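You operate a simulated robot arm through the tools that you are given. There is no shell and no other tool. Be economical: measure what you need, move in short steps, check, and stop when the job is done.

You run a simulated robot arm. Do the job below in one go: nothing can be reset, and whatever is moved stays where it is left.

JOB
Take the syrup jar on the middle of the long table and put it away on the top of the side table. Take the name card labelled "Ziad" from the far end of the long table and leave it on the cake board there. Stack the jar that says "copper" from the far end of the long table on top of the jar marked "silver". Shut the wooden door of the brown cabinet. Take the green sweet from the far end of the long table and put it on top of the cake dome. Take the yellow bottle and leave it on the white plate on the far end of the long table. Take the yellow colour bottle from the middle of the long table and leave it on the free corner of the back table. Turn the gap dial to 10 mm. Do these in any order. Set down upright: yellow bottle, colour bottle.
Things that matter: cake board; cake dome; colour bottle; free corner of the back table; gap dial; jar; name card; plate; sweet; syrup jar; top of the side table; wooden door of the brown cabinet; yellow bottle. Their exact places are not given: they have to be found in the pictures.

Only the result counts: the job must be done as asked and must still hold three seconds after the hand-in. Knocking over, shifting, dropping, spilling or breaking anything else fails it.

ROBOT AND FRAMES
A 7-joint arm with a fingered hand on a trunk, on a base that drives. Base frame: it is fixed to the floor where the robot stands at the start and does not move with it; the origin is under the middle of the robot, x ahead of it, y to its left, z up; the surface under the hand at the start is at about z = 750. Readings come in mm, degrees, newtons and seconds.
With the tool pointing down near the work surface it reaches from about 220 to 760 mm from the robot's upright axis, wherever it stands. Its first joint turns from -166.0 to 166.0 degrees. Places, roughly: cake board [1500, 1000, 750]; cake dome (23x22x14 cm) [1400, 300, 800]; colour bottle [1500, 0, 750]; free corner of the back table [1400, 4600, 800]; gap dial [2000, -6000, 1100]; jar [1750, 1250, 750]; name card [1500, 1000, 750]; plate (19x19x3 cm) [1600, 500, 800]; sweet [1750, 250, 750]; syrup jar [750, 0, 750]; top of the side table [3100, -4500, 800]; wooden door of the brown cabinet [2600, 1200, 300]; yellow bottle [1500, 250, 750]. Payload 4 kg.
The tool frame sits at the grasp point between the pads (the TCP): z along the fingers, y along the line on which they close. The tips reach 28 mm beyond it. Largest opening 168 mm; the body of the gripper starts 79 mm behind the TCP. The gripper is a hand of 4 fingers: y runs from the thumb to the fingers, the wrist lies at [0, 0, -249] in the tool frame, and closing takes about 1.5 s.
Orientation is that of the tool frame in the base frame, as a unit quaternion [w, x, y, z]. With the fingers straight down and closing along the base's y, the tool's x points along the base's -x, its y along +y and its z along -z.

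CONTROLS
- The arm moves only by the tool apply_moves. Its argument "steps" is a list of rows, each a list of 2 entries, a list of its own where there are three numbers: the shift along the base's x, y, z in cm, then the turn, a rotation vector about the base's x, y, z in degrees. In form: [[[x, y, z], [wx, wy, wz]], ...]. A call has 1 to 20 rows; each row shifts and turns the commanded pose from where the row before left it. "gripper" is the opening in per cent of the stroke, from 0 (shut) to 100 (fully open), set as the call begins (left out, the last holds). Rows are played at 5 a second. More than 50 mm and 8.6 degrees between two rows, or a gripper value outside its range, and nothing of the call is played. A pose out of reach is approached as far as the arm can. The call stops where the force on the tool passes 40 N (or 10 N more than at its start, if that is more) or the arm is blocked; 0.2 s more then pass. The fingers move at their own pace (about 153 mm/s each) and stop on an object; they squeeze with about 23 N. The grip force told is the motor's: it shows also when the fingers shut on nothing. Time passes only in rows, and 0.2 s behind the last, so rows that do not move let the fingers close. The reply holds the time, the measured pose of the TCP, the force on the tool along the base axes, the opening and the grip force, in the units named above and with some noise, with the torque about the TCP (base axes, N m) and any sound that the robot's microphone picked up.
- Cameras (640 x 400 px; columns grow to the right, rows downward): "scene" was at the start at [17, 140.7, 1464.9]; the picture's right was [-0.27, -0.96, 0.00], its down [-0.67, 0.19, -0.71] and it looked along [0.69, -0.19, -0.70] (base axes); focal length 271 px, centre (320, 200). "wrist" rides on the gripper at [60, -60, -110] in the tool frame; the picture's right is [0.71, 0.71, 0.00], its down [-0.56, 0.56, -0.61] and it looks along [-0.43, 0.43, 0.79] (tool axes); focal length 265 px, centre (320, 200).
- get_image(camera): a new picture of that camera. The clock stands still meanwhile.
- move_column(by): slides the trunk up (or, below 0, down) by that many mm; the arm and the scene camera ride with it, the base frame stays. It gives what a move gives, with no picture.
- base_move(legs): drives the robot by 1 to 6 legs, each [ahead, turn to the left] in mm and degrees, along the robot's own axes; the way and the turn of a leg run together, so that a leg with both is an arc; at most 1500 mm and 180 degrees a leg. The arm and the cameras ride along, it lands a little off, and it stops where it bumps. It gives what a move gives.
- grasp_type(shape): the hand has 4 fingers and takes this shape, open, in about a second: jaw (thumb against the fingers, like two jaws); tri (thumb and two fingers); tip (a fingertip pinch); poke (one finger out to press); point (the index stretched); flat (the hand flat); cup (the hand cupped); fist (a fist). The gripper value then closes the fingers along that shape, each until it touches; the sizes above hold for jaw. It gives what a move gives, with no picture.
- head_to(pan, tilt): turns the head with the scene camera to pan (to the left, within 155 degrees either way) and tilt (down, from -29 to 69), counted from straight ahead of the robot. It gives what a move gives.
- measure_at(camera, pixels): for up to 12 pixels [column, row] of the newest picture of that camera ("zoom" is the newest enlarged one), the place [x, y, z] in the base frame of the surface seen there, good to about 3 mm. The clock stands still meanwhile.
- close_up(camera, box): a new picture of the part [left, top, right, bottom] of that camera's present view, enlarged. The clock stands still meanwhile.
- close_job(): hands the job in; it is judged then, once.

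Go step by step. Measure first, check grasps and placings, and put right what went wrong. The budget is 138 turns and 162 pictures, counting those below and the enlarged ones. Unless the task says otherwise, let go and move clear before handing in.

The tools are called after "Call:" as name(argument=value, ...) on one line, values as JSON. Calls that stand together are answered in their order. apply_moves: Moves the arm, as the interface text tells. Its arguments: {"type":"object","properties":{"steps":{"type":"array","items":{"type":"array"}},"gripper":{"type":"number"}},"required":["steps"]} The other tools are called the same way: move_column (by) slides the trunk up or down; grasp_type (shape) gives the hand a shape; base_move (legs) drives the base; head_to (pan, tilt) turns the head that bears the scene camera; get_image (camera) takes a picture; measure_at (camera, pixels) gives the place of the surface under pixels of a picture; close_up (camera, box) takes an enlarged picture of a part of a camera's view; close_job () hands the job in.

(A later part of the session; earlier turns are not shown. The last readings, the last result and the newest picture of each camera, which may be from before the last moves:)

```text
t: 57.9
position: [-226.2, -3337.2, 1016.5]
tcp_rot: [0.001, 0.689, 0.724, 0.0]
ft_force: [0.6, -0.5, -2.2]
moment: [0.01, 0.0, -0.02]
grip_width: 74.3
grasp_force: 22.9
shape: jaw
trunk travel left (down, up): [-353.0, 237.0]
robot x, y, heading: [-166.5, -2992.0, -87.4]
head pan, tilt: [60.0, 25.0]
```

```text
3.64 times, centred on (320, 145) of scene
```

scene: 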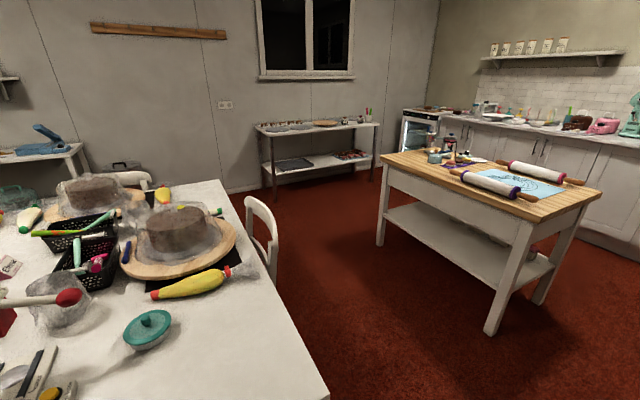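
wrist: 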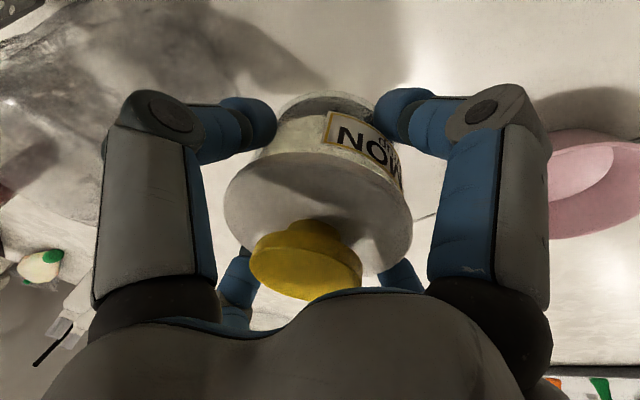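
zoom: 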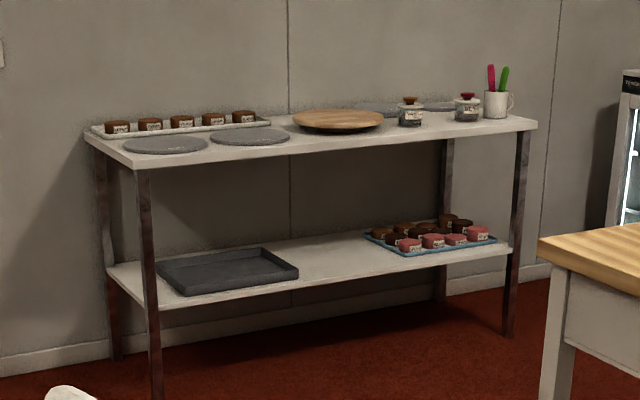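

The passage between table end (y≈-3200) and island (y≈-4290) is wide. I drive through its middle toward the side table.

Call:
base_move(legs=[[740, 0], [0, 87.4], [1500, 0], [700, 0], [0, -60]])

Call:
head_to(pan=25, tilt=35)

Call:
get_image(camera="scene")

Call:
head_to(pan=-10, tilt=20)

Call:
get_image(camera="scene")

```text
t: 78.6
position: [2134.0, -4050.6, 1017.4]
tcp_rot: [0.0, 0.496, 0.868, 0.0]
ft_force: [-1.0, 0.8, -3.2]
moment: [0.0, -0.03, -0.02]
grip_width: 74.0
grasp_force: 22.6
shape: jaw
trunk travel left (down, up): [-353.0, 237.0]
robot x, y, heading: [2023.2, -3718.0, -59.3]
head pan, tilt: [60.0, 25.0]
```

```text
t: 79.6
position: [2134.2, -4051.4, 1016.9]
tcp_rot: [0.001, 0.496, 0.868, 0.0]
ft_force: [0.3, 0.5, -3.0]
moment: [0.01, 0.01, -0.01]
grip_width: 73.7
grasp_force: 22.7
shape: jaw
trunk travel left (down, up): [-353.0, 237.0]
robot x, y, heading: [2021.1, -3718.3, -59.3]
head pan, tilt: [25.0, 35.0]
```

```text
124 pictures are left
```

scene: 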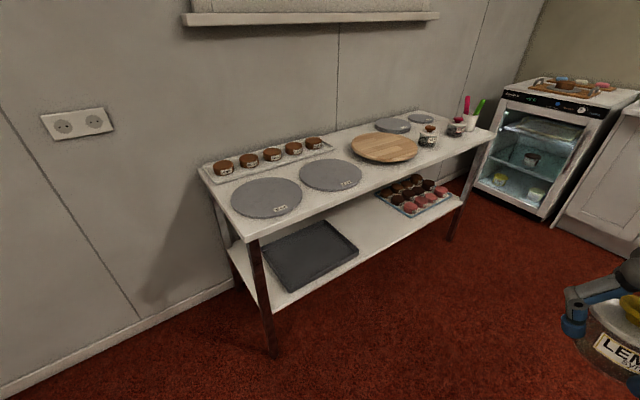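

```text
t: 80.6
position: [2132.7, -4052.5, 1017.0]
tcp_rot: [0.0, 0.496, 0.869, 0.001]
ft_force: [0.1, -0.1, -2.3]
moment: [0.0, -0.02, 0.0]
grip_width: 73.8
grasp_force: 23.0
shape: jaw
trunk travel left (down, up): [-353.0, 237.0]
robot x, y, heading: [2023.8, -3716.6, -59.2]
head pan, tilt: [-10.0, 20.0]
```

```text
123 pictures are left
```

scene: 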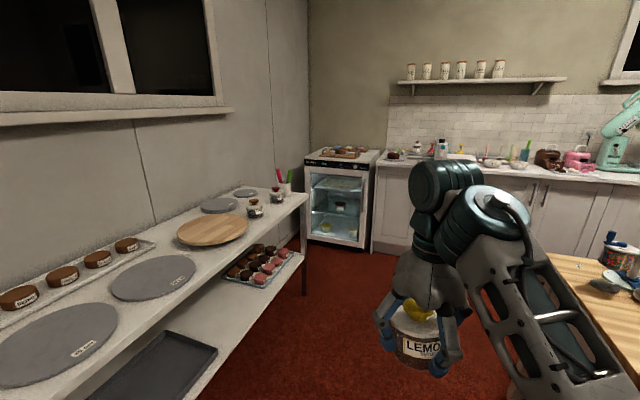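

I measure the free area around the jars on the side table.

Call:
measure_at(camera="scene", pixels=[[255, 216], [276, 203], [288, 190], [246, 225], [303, 197], [250, 235], [210, 270], [212, 228], [185, 240], [180, 262], [140, 285], [246, 203]])

Call:
close_up(camera="scene", box=[150, 160, 320, 290])

```text
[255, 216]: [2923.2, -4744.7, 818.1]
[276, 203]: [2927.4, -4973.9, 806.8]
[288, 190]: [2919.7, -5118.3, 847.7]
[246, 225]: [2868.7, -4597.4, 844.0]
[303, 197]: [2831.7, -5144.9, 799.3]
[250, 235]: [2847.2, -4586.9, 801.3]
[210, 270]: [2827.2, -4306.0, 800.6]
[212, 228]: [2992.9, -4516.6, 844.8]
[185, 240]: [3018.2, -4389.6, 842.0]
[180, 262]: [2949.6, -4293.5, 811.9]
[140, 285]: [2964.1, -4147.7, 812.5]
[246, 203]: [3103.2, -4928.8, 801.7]
```

```text
3.08 times, centred on (235, 225) of scene
```

zoom: 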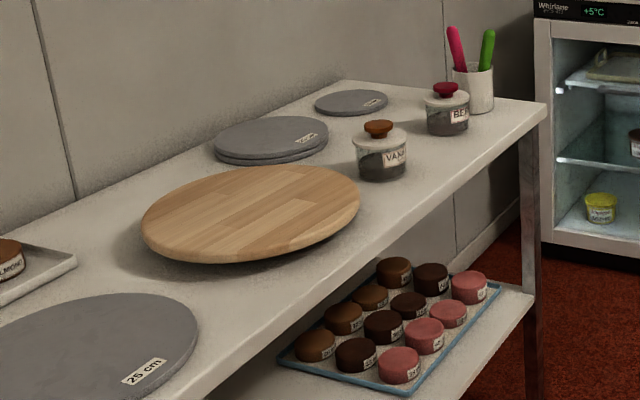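

Top surface is z≈801; a gap between the VANILLA and next jar at (2930,-4870) suits. I drive to stand in front of it.

Call:
base_move(legs=[[0, -17.3], [1185, 0], [0, 76.5]])

Call:
head_to(pan=10, tilt=42)

Call:
get_image(camera="scene")

```text
t: 90.9
position: [2631.8, -4960.2, 1017.1]
tcp_rot: [0.0, 0.014, 1.0, 0.0]
ft_force: [-0.7, -0.9, -3.0]
moment: [0.0, -0.01, 0.02]
grip_width: 73.7
grasp_force: 23.0
shape: jaw
trunk travel left (down, up): [-353.0, 237.0]
robot x, y, heading: [2295.1, -4876.8, -1.4]
head pan, tilt: [-10.0, 20.0]
```

```text
t: 91.7
position: [2632.6, -4959.9, 1016.9]
tcp_rot: [0.0, 0.014, 1.0, 0.0]
ft_force: [0.2, -0.2, -3.3]
moment: [-0.03, 0.01, 0.02]
grip_width: 73.4
grasp_force: 23.0
shape: jaw
trunk travel left (down, up): [-353.0, 237.0]
robot x, y, heading: [2291.9, -4877.2, -1.6]
head pan, tilt: [10.0, 42.0]
```

```text
121 pictures are left
```

scene: 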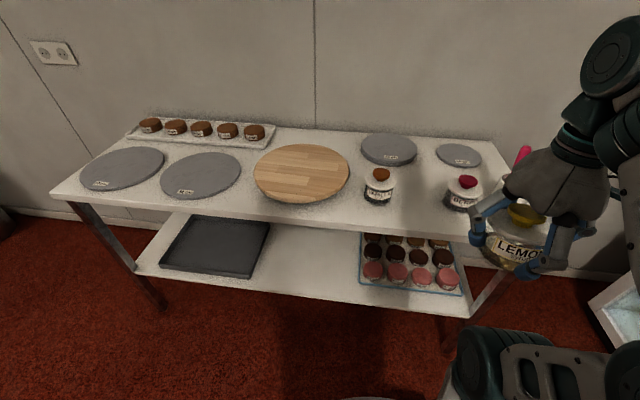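

Call:
measure_at(camera="scene", pixels=[[379, 173], [378, 190], [466, 181], [461, 200], [420, 200], [420, 180], [418, 215], [413, 229], [364, 195], [394, 195], [446, 198], [478, 203]])

```text
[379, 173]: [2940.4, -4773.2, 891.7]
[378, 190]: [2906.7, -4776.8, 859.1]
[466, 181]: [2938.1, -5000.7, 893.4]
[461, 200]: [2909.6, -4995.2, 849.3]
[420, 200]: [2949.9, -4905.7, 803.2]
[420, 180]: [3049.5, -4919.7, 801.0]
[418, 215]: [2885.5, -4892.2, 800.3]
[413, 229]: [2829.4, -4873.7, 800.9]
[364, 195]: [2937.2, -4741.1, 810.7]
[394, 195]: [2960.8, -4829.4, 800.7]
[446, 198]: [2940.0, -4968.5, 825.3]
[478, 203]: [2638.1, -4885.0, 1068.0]
```

Neighbours stand at (2945,-4774) and (2945,-5000); I aim for (2915,-4887), untilting the jar and turning the hand 45° so the fingers clear both.

Call:
apply_moves(steps=[[[4.05, 1.04, 0], [0, -7.5, 0]], [[4.05, 1.04, 0], [0, -7.5, 0]], [[4.05, 1.04, 0], [0, 0, 7.5]], [[4.05, 1.04, 0], [0, 0, 7.5]], [[4.05, 1.04, 0], [0, 0, 7.5]], [[4.05, 1.04, 0], [0, 0, 7.5]], [[4.0, 1.04, 0], [0, 0, 7.5]], [[0, 0, -4], [0, 0, 7.5]], [[0, 0, -4], [0, 0, 0]], [[0, 0, -4], [0, 0, 0]]])

Call:
get_image(camera="scene")

Call:
close_up(camera="scene", box=[340, 120, 500, 250])

```text
t: 93.9
position: [2914.8, -4889.0, 895.2]
tcp_rot: [0.121, -0.367, 0.921, 0.052]
ft_force: [0.1, 0.4, -2.3]
moment: [-0.02, -0.06, -0.03]
grip_width: 73.5
grasp_force: 23.3
shape: jaw
trunk travel left (down, up): [-353.0, 237.0]
robot x, y, heading: [2292.4, -4875.5, -1.4]
head pan, tilt: [10.0, 42.0]
```

```text
120 pictures are left
```

scene: 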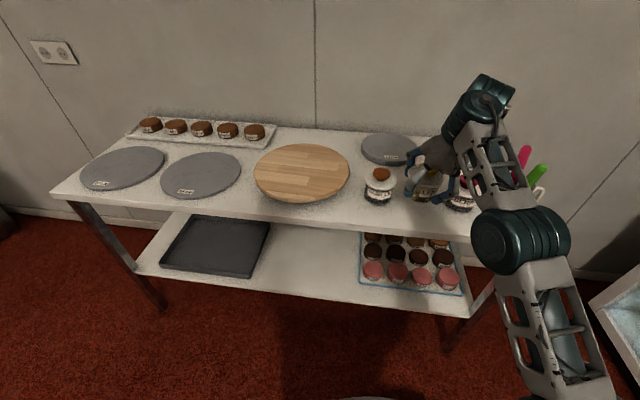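

```text
3.08 times, centred on (420, 185) of scene
```

zoom: 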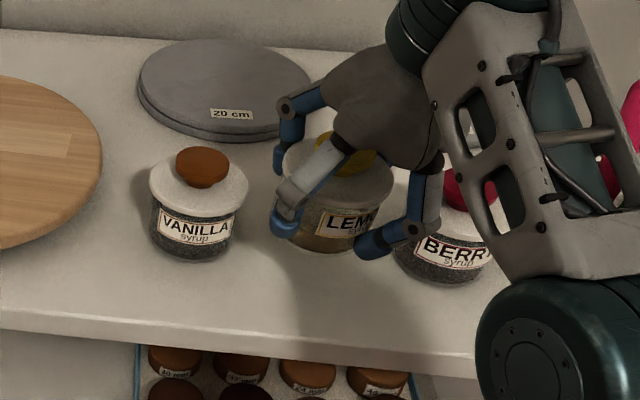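

Jar hangs between VANILLA and BERRY. Lower to just touching.

Call:
apply_moves(steps=[[[0, 0.3, -2], [0, 0, 0]], [[0, 0, -1.5], [0, 0, 0]], [[0, 0, -0.6], [0, 0, 0]], [[0, 0, -0.4], [0, 0, 0]]])

Call:
get_image(camera="wrist")

Call:
close_up(camera="scene", box=[340, 120, 500, 250])

```text
t: 94.9
position: [2916.8, -4882.0, 851.9]
tcp_rot: [0.12, -0.367, 0.921, 0.051]
ft_force: [-0.1, 0.3, -3.3]
moment: [-0.02, 0.01, 0.03]
grip_width: 73.2
grasp_force: 23.4
shape: jaw
trunk travel left (down, up): [-353.0, 237.0]
robot x, y, heading: [2292.7, -4876.8, -1.7]
head pan, tilt: [10.0, 42.0]
```

```text
118 pictures are left
```

wrist: 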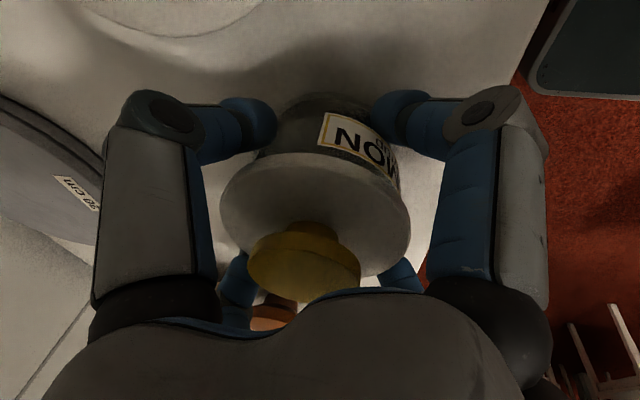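

```text
3.08 times, centred on (420, 185) of scene
```

zoom: 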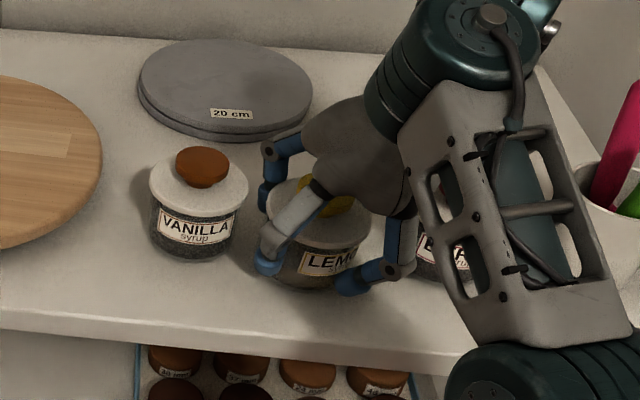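

Close to the surface. Creep down a few mm watching force.

Call:
apply_moves(steps=[[[0, 0, -0.2], [0, 0, 0]], [[0, 0, -0.2], [0, 0, 0]], [[0, 0, -0.15], [0, 0, 0]]])

```text
t: 95.7
position: [2915.5, -4883.2, 847.1]
tcp_rot: [0.121, -0.366, 0.921, 0.051]
ft_force: [1.8, -1.1, 3.4]
moment: [-0.16, 0.1, 0.0]
grip_width: 73.0
grasp_force: 23.5
shape: jaw
trunk travel left (down, up): [-353.0, 237.0]
robot x, y, heading: [2290.2, -4878.9, -1.6]
head pan, tilt: [10.0, 42.0]
```

Contact (force +6 N change). Open modestly and lift away.

Call:
apply_moves(gripper=62, steps=[[[0, 0, 0], [0, 0, 0]], [[0, 0, 0], [0, 0, 0]], [[0, 0, 0], [0, 0, 0]], [[0, 0, 0], [0, 0, 0]], [[0, 0, 2], [0, 0, 0]], [[0, 0, 3], [0, 0, 0]], [[0, 0, 4], [0, 0, 0]], [[0, 0, 5], [0, 0, 0]], [[0, 0, 5], [0, 0, 0]], [[-5, 0, 0], [0, 7.5, 0]], [[-5, 0, 0], [0, 7.5, 0]], [[-5, 0, 0], [0, 0, -7.5]], [[-5, 0, 0], [0, 0, -7.5]], [[-5, 0, 0], [0, 0, -7.5]], [[-5, 0, 0], [0, 0, -7.5]], [[0, 0, 0], [0, 0, -7.5]], [[0, 0, 0], [0, 0, -7.5]]])

Call:
close_up(camera="scene", box=[240, 100, 560, 300])

```text
t: 99.3
position: [2597.7, -4860.5, 1025.9]
tcp_rot: [0.055, 0.023, 0.995, 0.074]
ft_force: [-0.6, -0.2, -0.3]
moment: [-0.01, -0.01, -0.01]
grip_width: 104.2
grasp_force: 0.1
shape: jaw
out of reach, approached as far as the arm can: row 10, 11
trunk travel left (down, up): [-353.0, 237.0]
robot x, y, heading: [2289.6, -4878.7, -1.5]
head pan, tilt: [10.0, 42.0]
heard: snap
```

```text
2.00 times, centred on (400, 200) of scene
```

zoom: 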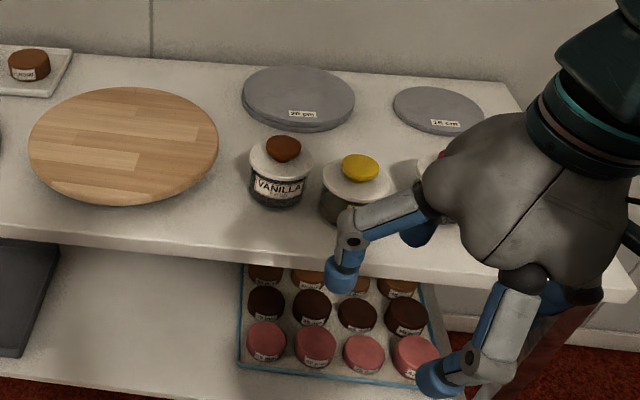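

LEMON jar is on the side table. Now look for the gap dial toward the kitchen.

Call:
head_to(pan=-90, tilt=15)

Call:
get_image(camera="scene")

Call:
head_to(pan=-125, tilt=15)

Call:
get_image(camera="scene")

```text
t: 101.1
position: [2598.5, -4861.5, 1026.3]
tcp_rot: [0.056, 0.023, 0.995, 0.073]
ft_force: [-0.6, 0.0, 0.4]
moment: [0.0, -0.02, 0.06]
grip_width: 103.8
grasp_force: 0.0
shape: jaw
trunk travel left (down, up): [-353.0, 237.0]
robot x, y, heading: [2294.2, -4874.8, -1.6]
head pan, tilt: [-90.0, 15.0]
```

```text
115 pictures are left
```

scene: 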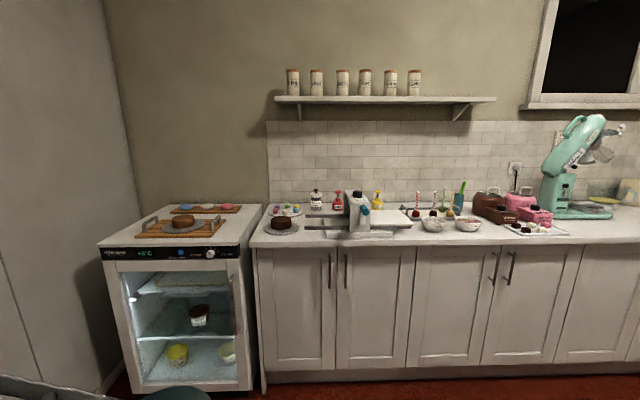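

```text
t: 102.1
position: [2598.7, -4861.6, 1024.8]
tcp_rot: [0.056, 0.023, 0.995, 0.073]
ft_force: [0.3, 0.8, 0.4]
moment: [0.01, 0.0, 0.03]
grip_width: 103.9
grasp_force: 0.0
shape: jaw
trunk travel left (down, up): [-353.0, 237.0]
robot x, y, heading: [2293.3, -4875.8, -1.7]
head pan, tilt: [-125.0, 15.0]
```

```text
114 pictures are left
```

scene: 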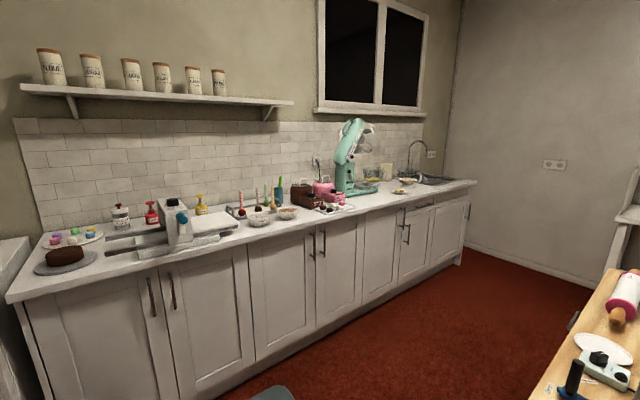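

The sheeter with a dial is on the counter at about (180,222). I zoom and measure.

Call:
close_up(camera="scene", box=[95, 185, 255, 275])

Call:
measure_at(camera="scene", pixels=[[182, 217], [172, 202], [186, 240], [110, 243], [235, 218], [150, 253], [65, 258], [20, 290], [260, 222], [230, 240], [470, 185], [570, 395]])

```text
4.00 times, centred on (175, 230) of scene
```

zoom: 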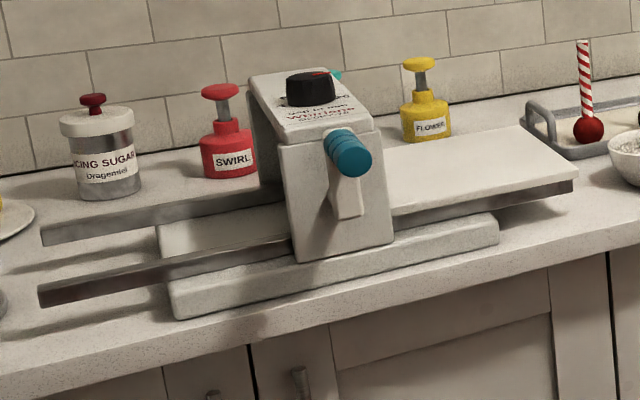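

```text
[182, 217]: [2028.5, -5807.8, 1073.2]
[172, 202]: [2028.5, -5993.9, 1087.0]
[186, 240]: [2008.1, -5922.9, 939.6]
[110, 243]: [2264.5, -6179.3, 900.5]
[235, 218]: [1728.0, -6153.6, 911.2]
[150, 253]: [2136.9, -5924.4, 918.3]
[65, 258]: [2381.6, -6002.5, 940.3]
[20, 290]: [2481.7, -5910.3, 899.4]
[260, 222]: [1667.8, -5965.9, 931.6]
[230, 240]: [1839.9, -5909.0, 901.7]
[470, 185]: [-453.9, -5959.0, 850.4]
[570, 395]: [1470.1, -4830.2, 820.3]
```

The black dial tops the sheeter at about (2028,-6000,1090), with a handle in front. I drive up to the counter facing it.

Call:
base_move(legs=[[0, -114.5], [600, 0], [0, 26]])

Call:
move_column(by=150)

Call:
head_to(pan=0, tilt=38)

Call:
get_image(camera="scene")

```text
t: 111.5
position: [2069.2, -5727.4, 1025.1]
tcp_rot: [0.091, 0.705, 0.703, 0.014]
ft_force: [0.1, -0.4, 0.7]
moment: [0.01, 0.0, -0.02]
grip_width: 103.8
grasp_force: 0.0
shape: jaw
trunk travel left (down, up): [-353.0, 237.0]
robot x, y, heading: [2042.6, -5423.4, -89.0]
head pan, tilt: [-125.0, 15.0]
```

```text
t: 113.3
position: [2070.1, -5728.2, 1175.2]
tcp_rot: [0.09, 0.705, 0.704, 0.014]
ft_force: [-0.2, 0.7, 0.3]
moment: [0.0, 0.02, 0.04]
grip_width: 103.8
grasp_force: 0.1
shape: jaw
trunk travel left (down, up): [-503.0, 87.0]
robot x, y, heading: [2040.0, -5422.0, -88.8]
head pan, tilt: [-125.0, 15.0]
```

```text
t: 115.3
position: [2068.8, -5727.3, 1174.8]
tcp_rot: [0.091, 0.705, 0.703, 0.014]
ft_force: [-0.3, 0.3, -0.5]
moment: [-0.03, 0.01, 0.01]
grip_width: 103.9
grasp_force: 0.1
shape: jaw
trunk travel left (down, up): [-503.0, 87.0]
robot x, y, heading: [2039.5, -5419.7, -88.8]
head pan, tilt: [0.0, 38.0]
```

```text
112 pictures are left
```

scene: 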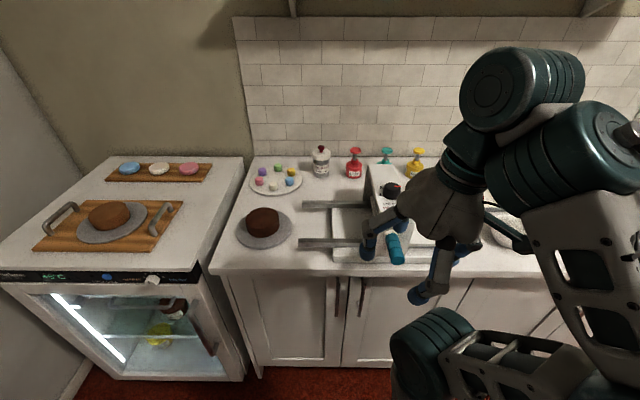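

Call:
close_up(camera="scene", box=[350, 150, 450, 215])

Call:
measure_at(camera="scene", pixels=[[391, 188], [386, 188], [396, 188], [391, 184], [380, 175], [377, 205]])

Call:
get_image(camera="wrist")

```text
6.15 times, centred on (400, 182) of scene
```

zoom: 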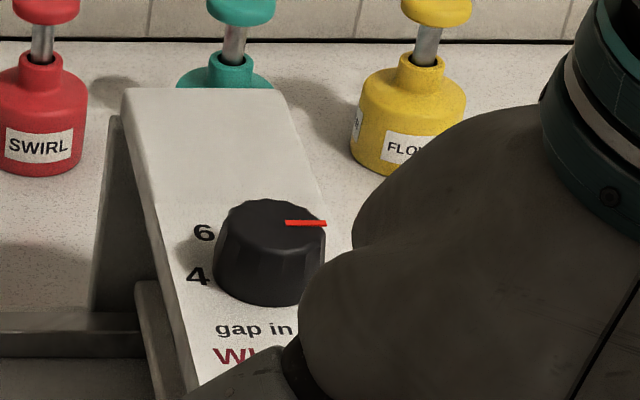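

```text
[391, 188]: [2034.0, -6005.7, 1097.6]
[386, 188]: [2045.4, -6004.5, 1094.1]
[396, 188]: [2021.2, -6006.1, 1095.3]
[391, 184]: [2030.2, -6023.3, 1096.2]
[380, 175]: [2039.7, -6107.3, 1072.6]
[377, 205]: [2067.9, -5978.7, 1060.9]
```

```text
110 pictures are left
```

wrist: 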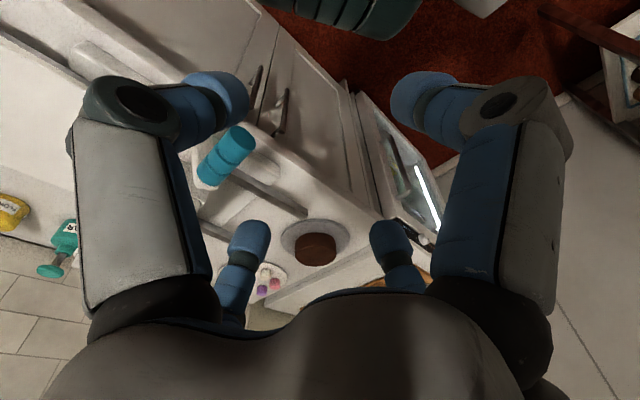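

I see marks 4 and 6 at left of the dial, pointer pointing right. I move the hand aside to read the whole scale.

Call:
apply_moves(steps=[[[-5, 0, 3], [0, 0, 0]], [[-5, 0, 0], [0, 0, 0]], [[-5, 0, 0], [0, 0, 0]], [[-5, 0, 0], [0, 0, 0]]])

Call:
close_up(camera="scene", box=[350, 150, 450, 215])

Call:
measure_at(camera="zoom", pixels=[[270, 225], [300, 222], [215, 250], [325, 260], [270, 205], [203, 232], [270, 290], [268, 250]])

```text
refused: row 1 steps farther than a row can; nothing moved
```

```text
6.15 times, centred on (400, 182) of scene
```

zoom: 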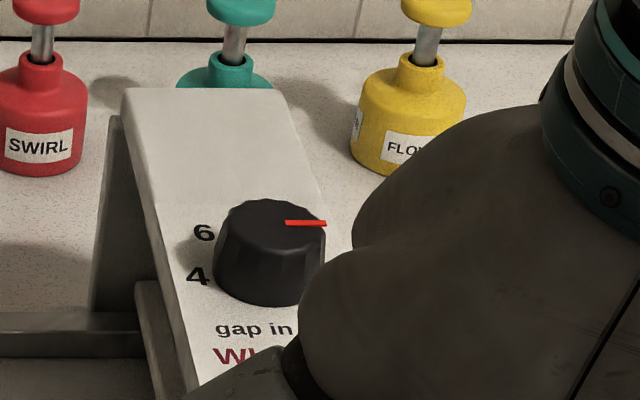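

```text
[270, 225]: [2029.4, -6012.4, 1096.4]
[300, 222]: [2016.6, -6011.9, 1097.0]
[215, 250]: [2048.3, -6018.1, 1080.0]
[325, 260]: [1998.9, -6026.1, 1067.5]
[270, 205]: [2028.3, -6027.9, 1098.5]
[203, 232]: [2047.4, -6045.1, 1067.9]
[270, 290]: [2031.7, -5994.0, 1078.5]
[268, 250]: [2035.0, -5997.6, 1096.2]
```

Call:
apply_moves(steps=[[[-4.5, 0, 1.5], [0, 0, 0]], [[-4.5, 0, 1.5], [0, 0, 0]], [[-4.5, 0, 0], [0, 0, 0]], [[-4.5, 0, 0], [0, 0, 0]], [[-4.5, 0, 0], [0, 0, 0]]])

Call:
close_up(camera="scene", box=[345, 150, 435, 210])

Call:
get_image(camera="wrist")

```text
t: 116.5
position: [1847.7, -5726.1, 1203.7]
tcp_rot: [0.091, 0.704, 0.704, 0.014]
ft_force: [0.3, -1.1, -0.3]
moment: [0.01, 0.0, -0.01]
grip_width: 104.1
grasp_force: 0.2
shape: jaw
out of reach, approached as far as the arm can: row 5
trunk travel left (down, up): [-503.0, 87.0]
robot x, y, heading: [2040.6, -5421.8, -89.3]
head pan, tilt: [0.0, 38.0]
```

```text
6.67 times, centred on (390, 180) of scene
```

zoom: 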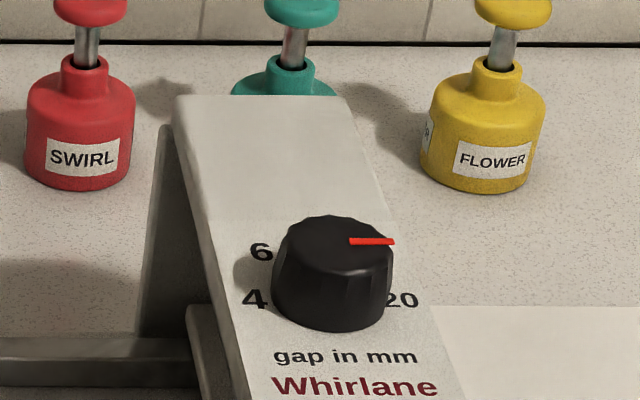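

```text
107 pictures are left
```

wrist: 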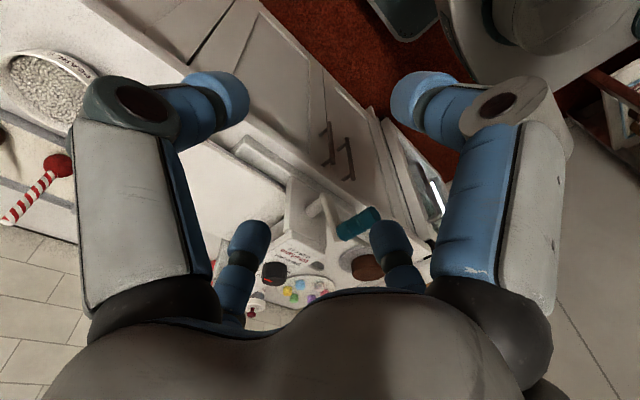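

The wrist and zoom show "4","6" left and "20" right of the dial. I measure these marks to find the scale geometry.

Call:
measure_at(camera="zoom", pixels=[[252, 253], [246, 300], [408, 300], [352, 241], [392, 241], [333, 245], [290, 250], [388, 250], [333, 222], [333, 268], [333, 328], [225, 360]])

```text
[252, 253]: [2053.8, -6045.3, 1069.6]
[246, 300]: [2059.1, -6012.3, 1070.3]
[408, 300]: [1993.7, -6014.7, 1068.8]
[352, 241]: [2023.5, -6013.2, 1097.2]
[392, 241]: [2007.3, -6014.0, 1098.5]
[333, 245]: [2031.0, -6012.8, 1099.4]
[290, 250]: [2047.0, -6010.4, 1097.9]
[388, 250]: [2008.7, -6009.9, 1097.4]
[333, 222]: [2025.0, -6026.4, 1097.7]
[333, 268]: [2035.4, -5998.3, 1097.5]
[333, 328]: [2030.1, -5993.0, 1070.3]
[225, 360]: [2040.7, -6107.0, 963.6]
```

I need to read the scale from above: I turn and tilt the hand so the wrist camera looks straight down, and bring it over the dial.

Call:
apply_moves(steps=[[[0, 0, 0], [0, 0, 7.5]], [[0, 0, 0], [0, 0, 7.5]], [[0, 0, 0], [0, 0, 7.5]], [[0, 0, 0], [0, 0, 7.5]], [[0, 0, 0], [0, 0, 7.5]], [[0, 0, 0], [0, 0, 7.5]], [[0, 0, 0], [0, 8, 0]], [[0, 0, 0], [0, 8, 0]], [[0, 0, 0], [0, 8, 0]], [[0, 0, 0], [0, 8, 0]], [[2.6, -4.09, 0], [0, 0, 0]], [[2.6, -4.09, 0], [0, 0, 0]], [[2.6, -4.09, 0], [0, 0, 0]], [[2.6, -4.09, 0], [0, 0, 0]], [[2.6, -4.09, 0], [0, 0, 0]], [[2.6, -4.09, 0], [0, 0, 0]], [[2.6, -4.09, 0], [0, 0, 0]]])

Call:
get_image(camera="wrist")

```text
t: 120.1
position: [2052.9, -5980.2, 1150.2]
tcp_rot: [-0.11, 0.388, 0.915, -0.029]
ft_force: [-3.9, -0.2, -0.3]
moment: [0.09, -0.35, -0.07]
grip_width: 103.9
grasp_force: 0.1
shape: jaw
out of reach, approached as far as the arm can: row 1, 2, 4, 5, 9, 10, 11, 17
trunk travel left (down, up): [-503.0, 87.0]
robot x, y, heading: [2041.0, -5424.4, -89.1]
head pan, tilt: [0.0, 38.0]
```

```text
106 pictures are left
```

wrist: 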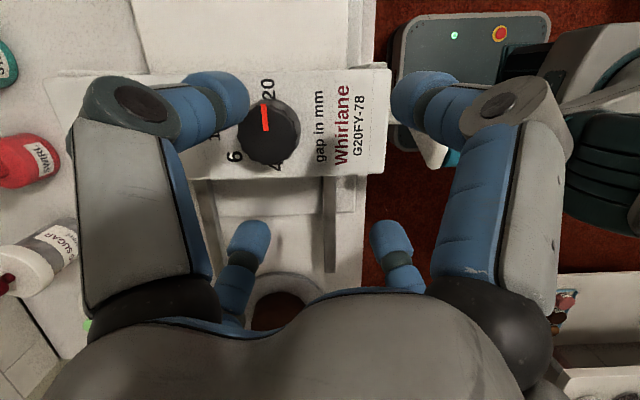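

The dial is in view; scale between 6 and 20 is hidden by a finger. A slight force shows (−3.9 N); I zoom in.

Call:
close_up(camera="wrist", box=[190, 60, 400, 190])

Call:
get_image(camera="scene")

```text
3.05 times, centred on (295, 125) of wrist
```

zoom: 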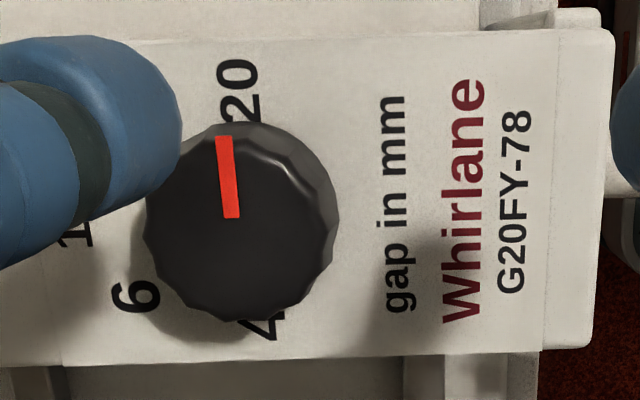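

```text
104 pictures are left
```

scene: 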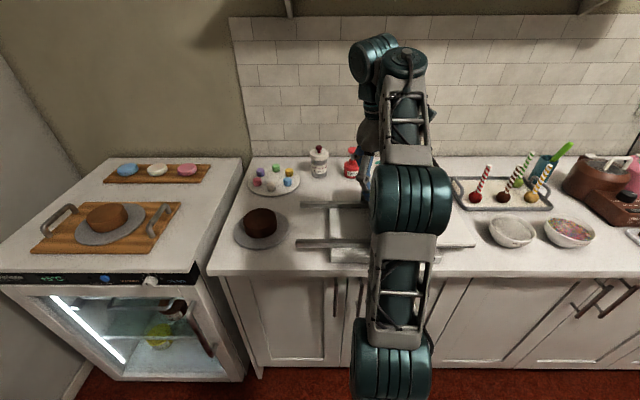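

A finger is right by the dial. I rise 5 cm and open the hand for a clear view.

Call:
apply_moves(gripper=100, steps=[[[0, 0, 3], [0, 0, 0]], [[-1, 0, 3], [0, 0, 0]], [[-1, 0, 0], [0, 0, 0]], [[0, 0, 0], [0, 0, 0]]])

Call:
close_up(camera="wrist", box=[160, 30, 430, 200])

```text
t: 121.1
position: [2054.1, -5978.9, 1151.0]
tcp_rot: [-0.114, 0.383, 0.916, -0.032]
ft_force: [0.2, 0.1, 0.1]
moment: [0.0, -0.01, -0.01]
grip_width: 167.8
grasp_force: 0.1
shape: jaw
out of reach, approached as far as the arm can: row 1, 2
trunk travel left (down, up): [-503.0, 87.0]
robot x, y, heading: [2037.8, -5423.0, -88.7]
head pan, tilt: [0.0, 38.0]
```

```text
2.35 times, centred on (295, 115) of wrist
```

zoom: 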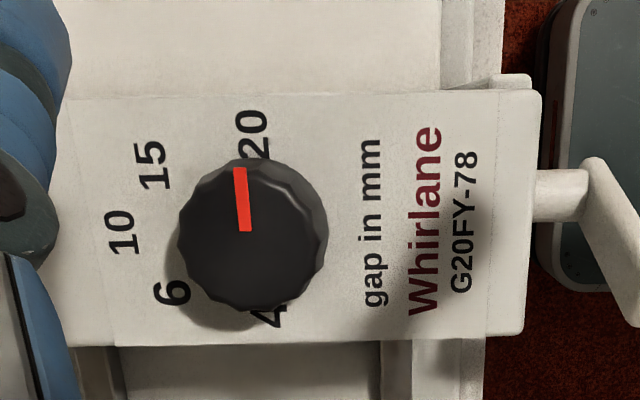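

Scale reads 4-6-10-15-20 at 45° spacing, with 10 straight back; the pointer is near 20. I measure label and knob places.

Call:
measure_at(camera="zoom", pixels=[[122, 232], [152, 165], [255, 125], [172, 293], [268, 318], [240, 170], [246, 228], [250, 200], [190, 240], [305, 240], [245, 170], [245, 290]])

```text
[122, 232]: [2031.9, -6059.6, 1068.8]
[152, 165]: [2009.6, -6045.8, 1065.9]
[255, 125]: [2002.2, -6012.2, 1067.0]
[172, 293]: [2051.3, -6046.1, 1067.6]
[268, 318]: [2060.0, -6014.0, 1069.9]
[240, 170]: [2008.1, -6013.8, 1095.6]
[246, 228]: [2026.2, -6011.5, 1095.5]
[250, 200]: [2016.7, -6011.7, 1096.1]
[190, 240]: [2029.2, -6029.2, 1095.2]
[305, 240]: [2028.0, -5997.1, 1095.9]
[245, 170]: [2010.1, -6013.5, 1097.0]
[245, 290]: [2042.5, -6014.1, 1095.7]
```

Knob axis ≈(2029,-6013), pointer ≈ toward −x (20); 10 lies toward −y, so I need about +87° about z. I level the hand and turn to the starting yaw above the dial.

Call:
apply_moves(gripper=42, steps=[[[0, 0, 1], [-0.8, -6.7, 0]], [[0, 0, 1], [-0.8, -6.8, 0]], [[-0.3, -0.4, 0], [0, 0, -8.2]], [[-0.3, -0.4, 0], [0, 0, -8.2]], [[-0.3, -0.4, 0], [0, 0, -8.2]], [[-0.3, -0.4, 0], [0, 0, -8.2]], [[-0.3, -0.4, 0], [0, 0, -8.2]], [[-0.3, -0.4, 0], [0, 0, -8.2]], [[-0.3, -0.4, 0], [0, 0, -8.2]], [[-0.3, -0.4, 0], [0, 0, -8.2]], [[0, 0, 0], [0, 0, -8.2]], [[0, 0, 0], [0, 0, -8.2]], [[0, 0, 0], [0, 0, -8]]])

Call:
get_image(camera="wrist")

```text
t: 123.9
position: [2030.6, -5992.0, 1169.8]
tcp_rot: [0.0, 0.926, 0.378, 0.0]
ft_force: [0.4, 0.5, -0.6]
moment: [0.01, -0.04, 0.0]
grip_width: 71.0
grasp_force: 0.1
shape: jaw
out of reach, approached as far as the arm can: row 6, 8, 10
trunk travel left (down, up): [-503.0, 87.0]
robot x, y, heading: [2041.7, -5420.5, -89.0]
head pan, tilt: [0.0, 38.0]
```

```text
102 pictures are left
```

wrist: 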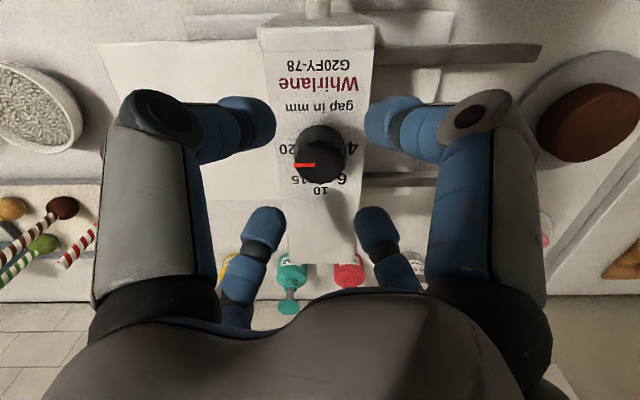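

The view confirms. To avoid the reach limit I drive 60 mm closer, then centre on the knob.

Call:
base_move(legs=[[60, 0]])

Call:
apply_moves(steps=[[[0, 4, 0], [0, 0, 0]], [[0, 0, -2.5], [0, 0, 0]]])

Call:
get_image(camera="wrist")

Call:
measure_at(camera="wrist", pixels=[[320, 150], [300, 150], [340, 150], [320, 132], [320, 168]])

```text
t: 124.9
position: [2031.2, -6054.1, 1169.4]
tcp_rot: [-0.001, 0.925, 0.379, 0.001]
ft_force: [0.4, -0.9, -0.7]
moment: [0.05, -0.01, 0.03]
grip_width: 71.0
grasp_force: 0.0
shape: jaw
trunk travel left (down, up): [-503.0, 87.0]
robot x, y, heading: [2044.2, -5481.4, -89.2]
head pan, tilt: [0.0, 38.0]
```

```text
t: 125.5
position: [2030.2, -6011.6, 1144.5]
tcp_rot: [0.001, 0.926, 0.378, 0.001]
ft_force: [0.2, 0.7, -0.4]
moment: [-0.01, 0.0, -0.02]
grip_width: 70.8
grasp_force: 0.1
shape: jaw
trunk travel left (down, up): [-503.0, 87.0]
robot x, y, heading: [2042.3, -5480.0, -89.0]
head pan, tilt: [0.0, 38.0]
```

```text
101 pictures are left
```

wrist: 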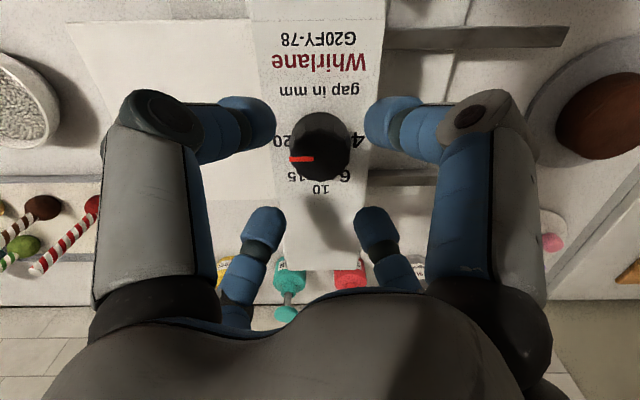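

```text
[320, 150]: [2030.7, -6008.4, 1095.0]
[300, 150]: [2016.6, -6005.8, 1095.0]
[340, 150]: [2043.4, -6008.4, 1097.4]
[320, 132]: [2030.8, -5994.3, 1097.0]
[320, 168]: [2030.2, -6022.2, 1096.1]
```

Centred on the knob. Descend to z≈1101, and close on it.

Call:
apply_moves(steps=[[[0, 0, -2], [0, 0, 0]], [[0, 0, -1.5], [0, 0, 0]], [[0, 0, -0.8], [0, 0, 0]]])

Call:
apply_moves(gripper=0, steps=[[[0, 0, 0], [0, 0, 0]], [[0, 0, 0], [0, 0, 0]], [[0, 0, 0], [0, 0, 0]], [[0, 0, 0], [0, 0, 0]], [[0, 0, 0], [0, 0, 0]], [[0, 0, 0], [0, 0, 0]]])

Call:
get_image(camera="wrist")

```text
t: 126.3
position: [2029.2, -6012.9, 1102.8]
tcp_rot: [0.001, 0.926, 0.378, 0.0]
ft_force: [0.7, -0.1, 0.8]
moment: [0.03, -0.01, 0.02]
grip_width: 70.8
grasp_force: 0.1
shape: jaw
trunk travel left (down, up): [-503.0, 87.0]
robot x, y, heading: [2041.3, -5485.6, -89.0]
head pan, tilt: [0.0, 38.0]
```

```text
t: 127.7
position: [2029.4, -6011.9, 1101.5]
tcp_rot: [0.0, 0.926, 0.378, 0.001]
ft_force: [1.3, 3.2, -4.6]
moment: [0.02, 0.0, -0.01]
grip_width: 35.0
grasp_force: 22.9
shape: jaw
trunk travel left (down, up): [-503.0, 87.0]
robot x, y, heading: [2042.5, -5478.8, -88.7]
head pan, tilt: [0.0, 38.0]
```

```text
100 pictures are left
```

wrist: 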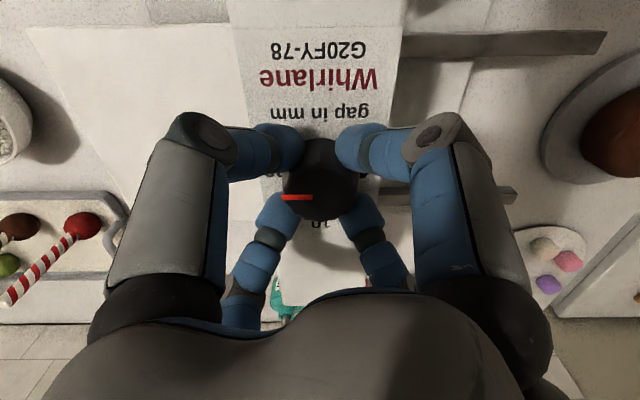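

Gripped (35 mm). Turn +40° first and check.

Call:
apply_moves(steps=[[[0, 0, 0], [0, 0, 8]], [[0, 0, 0], [0, 0, 8]], [[0, 0, 0], [0, 0, 8]], [[0, 0, 0], [0, 0, 8]], [[0, 0, 0], [0, 0, 8]]])

Call:
get_image(camera="wrist")

```text
t: 128.9
position: [2028.3, -6012.5, 1101.6]
tcp_rot: [0.0, 0.74, 0.673, 0.001]
ft_force: [-13.7, 1.3, 1.6]
moment: [0.0, 0.26, 0.0]
grip_width: 35.0
grasp_force: 22.7
shape: jaw
trunk travel left (down, up): [-503.0, 87.0]
robot x, y, heading: [2039.7, -5482.5, -88.8]
head pan, tilt: [0.0, 38.0]
```

```text
99 pictures are left
```

wrist: 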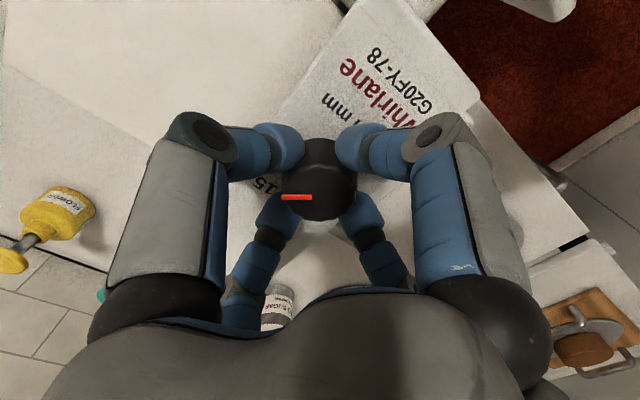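

The knob turns along (pointer near 15). Turn another 47°.

Call:
apply_moves(steps=[[[0, 0, 0], [0, 0, 8]], [[0, 0, 0], [0, 0, 8]], [[0, 0, 0], [0, 0, 8]], [[0, 0, 0], [0, 0, 8]], [[0, 0, 0], [0, 0, 8]], [[0, 0, 0], [0, 0, 7]], [[0, 0, 0], [0, 0, 0]]])

Call:
get_image(camera="wrist")

Call:
measure_at(camera="wrist", pixels=[[283, 197], [311, 197], [320, 190]])

```text
t: 130.5
position: [2027.0, -6014.3, 1101.7]
tcp_rot: [0.002, 0.411, 0.912, 0.0]
ft_force: [-19.5, -11.0, 11.7]
moment: [-0.27, 0.45, -0.03]
grip_width: 35.2
grasp_force: 22.9
shape: jaw
trunk travel left (down, up): [-503.0, 87.0]
robot x, y, heading: [2043.2, -5482.7, -89.0]
head pan, tilt: [0.0, 38.0]
```

```text
98 pictures are left
```

wrist: 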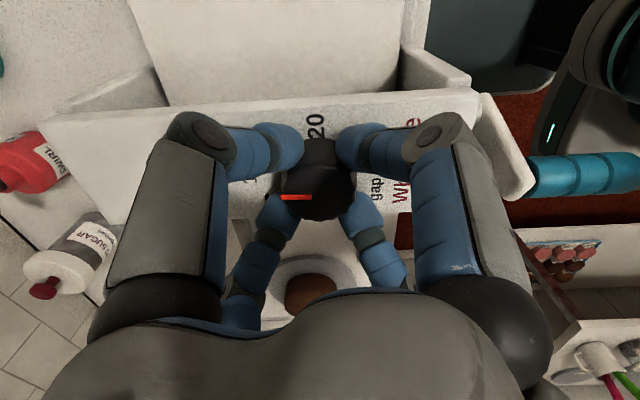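

```text
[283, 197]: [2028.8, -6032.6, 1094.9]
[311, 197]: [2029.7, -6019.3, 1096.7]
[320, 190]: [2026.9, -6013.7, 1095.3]
```

Pointer now points about −y. I release, rise and check the reading.

Call:
apply_moves(gripper=42, steps=[[[0, 0, 0], [0, 0, 0]], [[0, 0, 0], [0, 0, 0]], [[0, 0, 0], [0, 0, 0]], [[0, 0, 2], [0, 0, 0]], [[0, 0, 3], [0, 0, 0]], [[0, 0, 3], [0, 0, 0]]])

Call:
close_up(camera="wrist", box=[200, 70, 440, 220])

Call:
close_up(camera="scene", box=[330, 150, 450, 230])

```text
t: 131.9
position: [2030.0, -6012.2, 1180.9]
tcp_rot: [0.0, 0.41, 0.912, 0.0]
ft_force: [-0.6, 0.6, 0.6]
moment: [0.01, 0.01, -0.03]
grip_width: 70.3
grasp_force: 0.0
shape: jaw
trunk travel left (down, up): [-503.0, 87.0]
robot x, y, heading: [2044.2, -5481.3, -88.9]
head pan, tilt: [0.0, 38.0]
```

```text
2.67 times, centred on (320, 145) of wrist
```

zoom: 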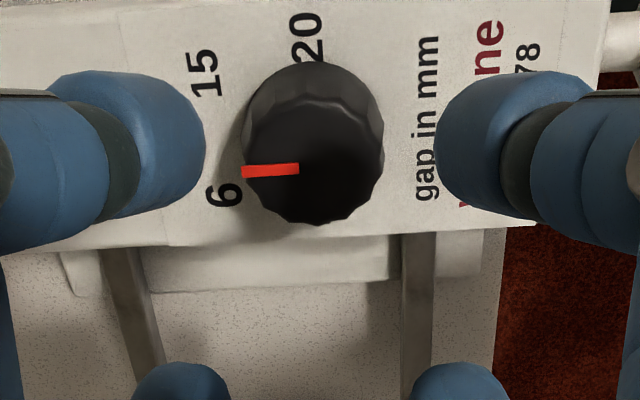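

```text
5.00 times, centred on (390, 190) of scene
```

zoom: 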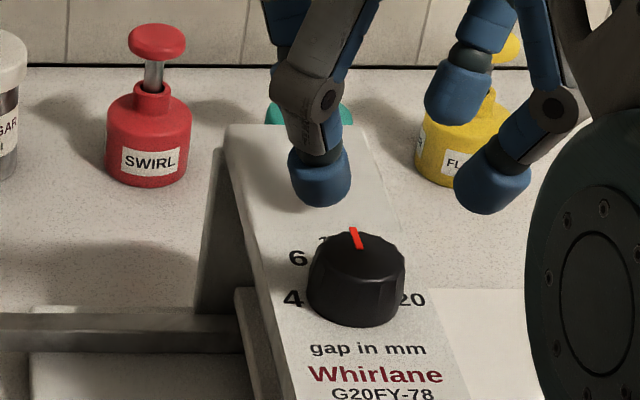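

I measure pointer ends precisely in the wrist zoom.

Call:
close_up(camera="wrist", box=[270, 90, 370, 160])

Call:
measure_at(camera="wrist", pixels=[[292, 154], [311, 153], [298, 154], [306, 153], [293, 154], [310, 153], [310, 125], [345, 150], [318, 172]])

```text
5.71 times, centred on (320, 125) of wrist
```

zoom: 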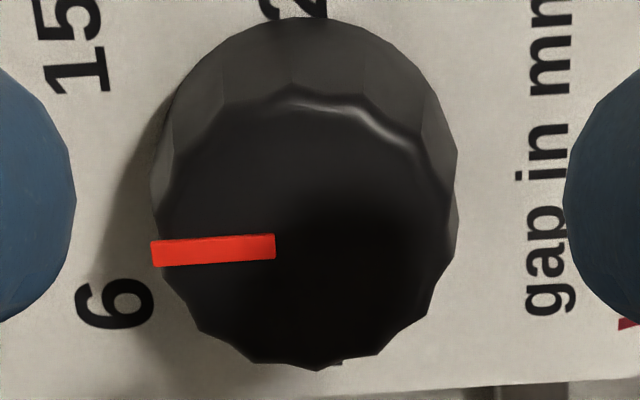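

```text
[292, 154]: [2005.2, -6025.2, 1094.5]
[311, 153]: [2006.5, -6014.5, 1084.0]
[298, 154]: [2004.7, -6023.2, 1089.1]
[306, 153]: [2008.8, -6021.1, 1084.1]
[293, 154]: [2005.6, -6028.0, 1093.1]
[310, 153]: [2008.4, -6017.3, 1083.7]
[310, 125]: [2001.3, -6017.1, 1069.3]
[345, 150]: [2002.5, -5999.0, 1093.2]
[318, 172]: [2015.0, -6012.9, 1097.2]
```

Those pixels belonged to the older full picture; I measure in the zoom instead.

Call:
measure_at(camera="zoom", pixels=[[160, 253], [180, 252], [200, 251], [230, 249], [250, 248], [270, 246], [68, 90], [115, 302], [545, 240], [545, 60], [320, 350], [320, 100]])

```text
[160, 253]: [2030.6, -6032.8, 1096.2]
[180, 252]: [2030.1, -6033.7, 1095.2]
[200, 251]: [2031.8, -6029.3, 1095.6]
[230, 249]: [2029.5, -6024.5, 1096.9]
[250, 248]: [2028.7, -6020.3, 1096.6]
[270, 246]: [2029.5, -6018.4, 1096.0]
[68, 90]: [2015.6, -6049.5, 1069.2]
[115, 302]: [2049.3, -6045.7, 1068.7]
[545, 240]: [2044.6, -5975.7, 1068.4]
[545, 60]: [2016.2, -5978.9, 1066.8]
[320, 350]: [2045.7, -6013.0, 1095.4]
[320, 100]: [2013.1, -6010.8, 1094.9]
```

Camera geometry says the pointer is within ~1° of straight back = 10 mm. Dial done. I retract the arm, back off and turn toward the far aisle.

Call:
apply_moves(steps=[[[0, 4.5, 0], [0, 0, -8.2]], [[0, 4.5, 0], [0, 0, -8.2]], [[0, 4.5, 0], [0, 0, -8.2]], [[0, 4.5, 0], [0, 0, -8.2]], [[0, 0, 0], [0, 0, -8.2]]])

Call:
base_move(legs=[[-400, 0], [0, 170]])

Call:
head_to(pan=0, tilt=22)

Call:
get_image(camera="scene")

```text
t: 133.1
position: [2028.3, -5832.4, 1182.4]
tcp_rot: [-0.001, 0.705, 0.71, 0.002]
ft_force: [-0.6, -0.7, -0.6]
moment: [-0.01, -0.05, -0.01]
grip_width: 70.5
grasp_force: 0.0
shape: jaw
trunk travel left (down, up): [-503.0, 87.0]
robot x, y, heading: [2040.2, -5481.7, -89.3]
head pan, tilt: [0.0, 38.0]
```

```text
t: 142.5
position: [2111.3, -4741.7, 1182.9]
tcp_rot: [0.0, -0.642, 0.767, -0.001]
ft_force: [0.0, 0.8, -1.0]
moment: [0.0, -0.02, -0.01]
grip_width: 70.6
grasp_force: 0.1
shape: jaw
trunk travel left (down, up): [-503.0, 87.0]
robot x, y, heading: [2034.5, -5086.4, 80.6]
head pan, tilt: [0.0, 38.0]
```

```text
t: 143.3
position: [2110.4, -4741.7, 1182.5]
tcp_rot: [0.0, -0.642, 0.767, 0.0]
ft_force: [0.1, -0.2, 0.6]
moment: [-0.02, 0.01, -0.01]
grip_width: 70.4
grasp_force: 0.0
shape: jaw
trunk travel left (down, up): [-503.0, 87.0]
robot x, y, heading: [2038.5, -5084.4, 80.4]
head pan, tilt: [0.0, 22.0]
```

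```text
94 pictures are left
```

scene: 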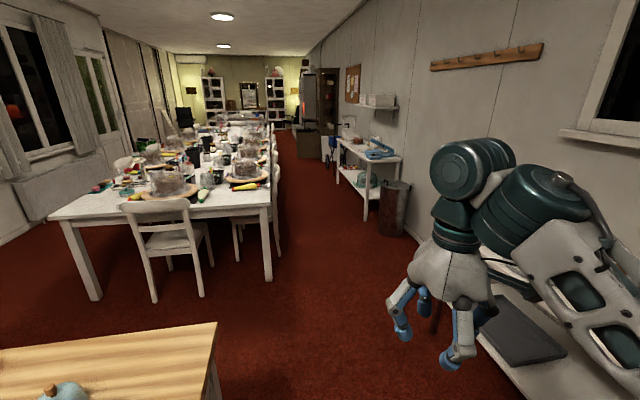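

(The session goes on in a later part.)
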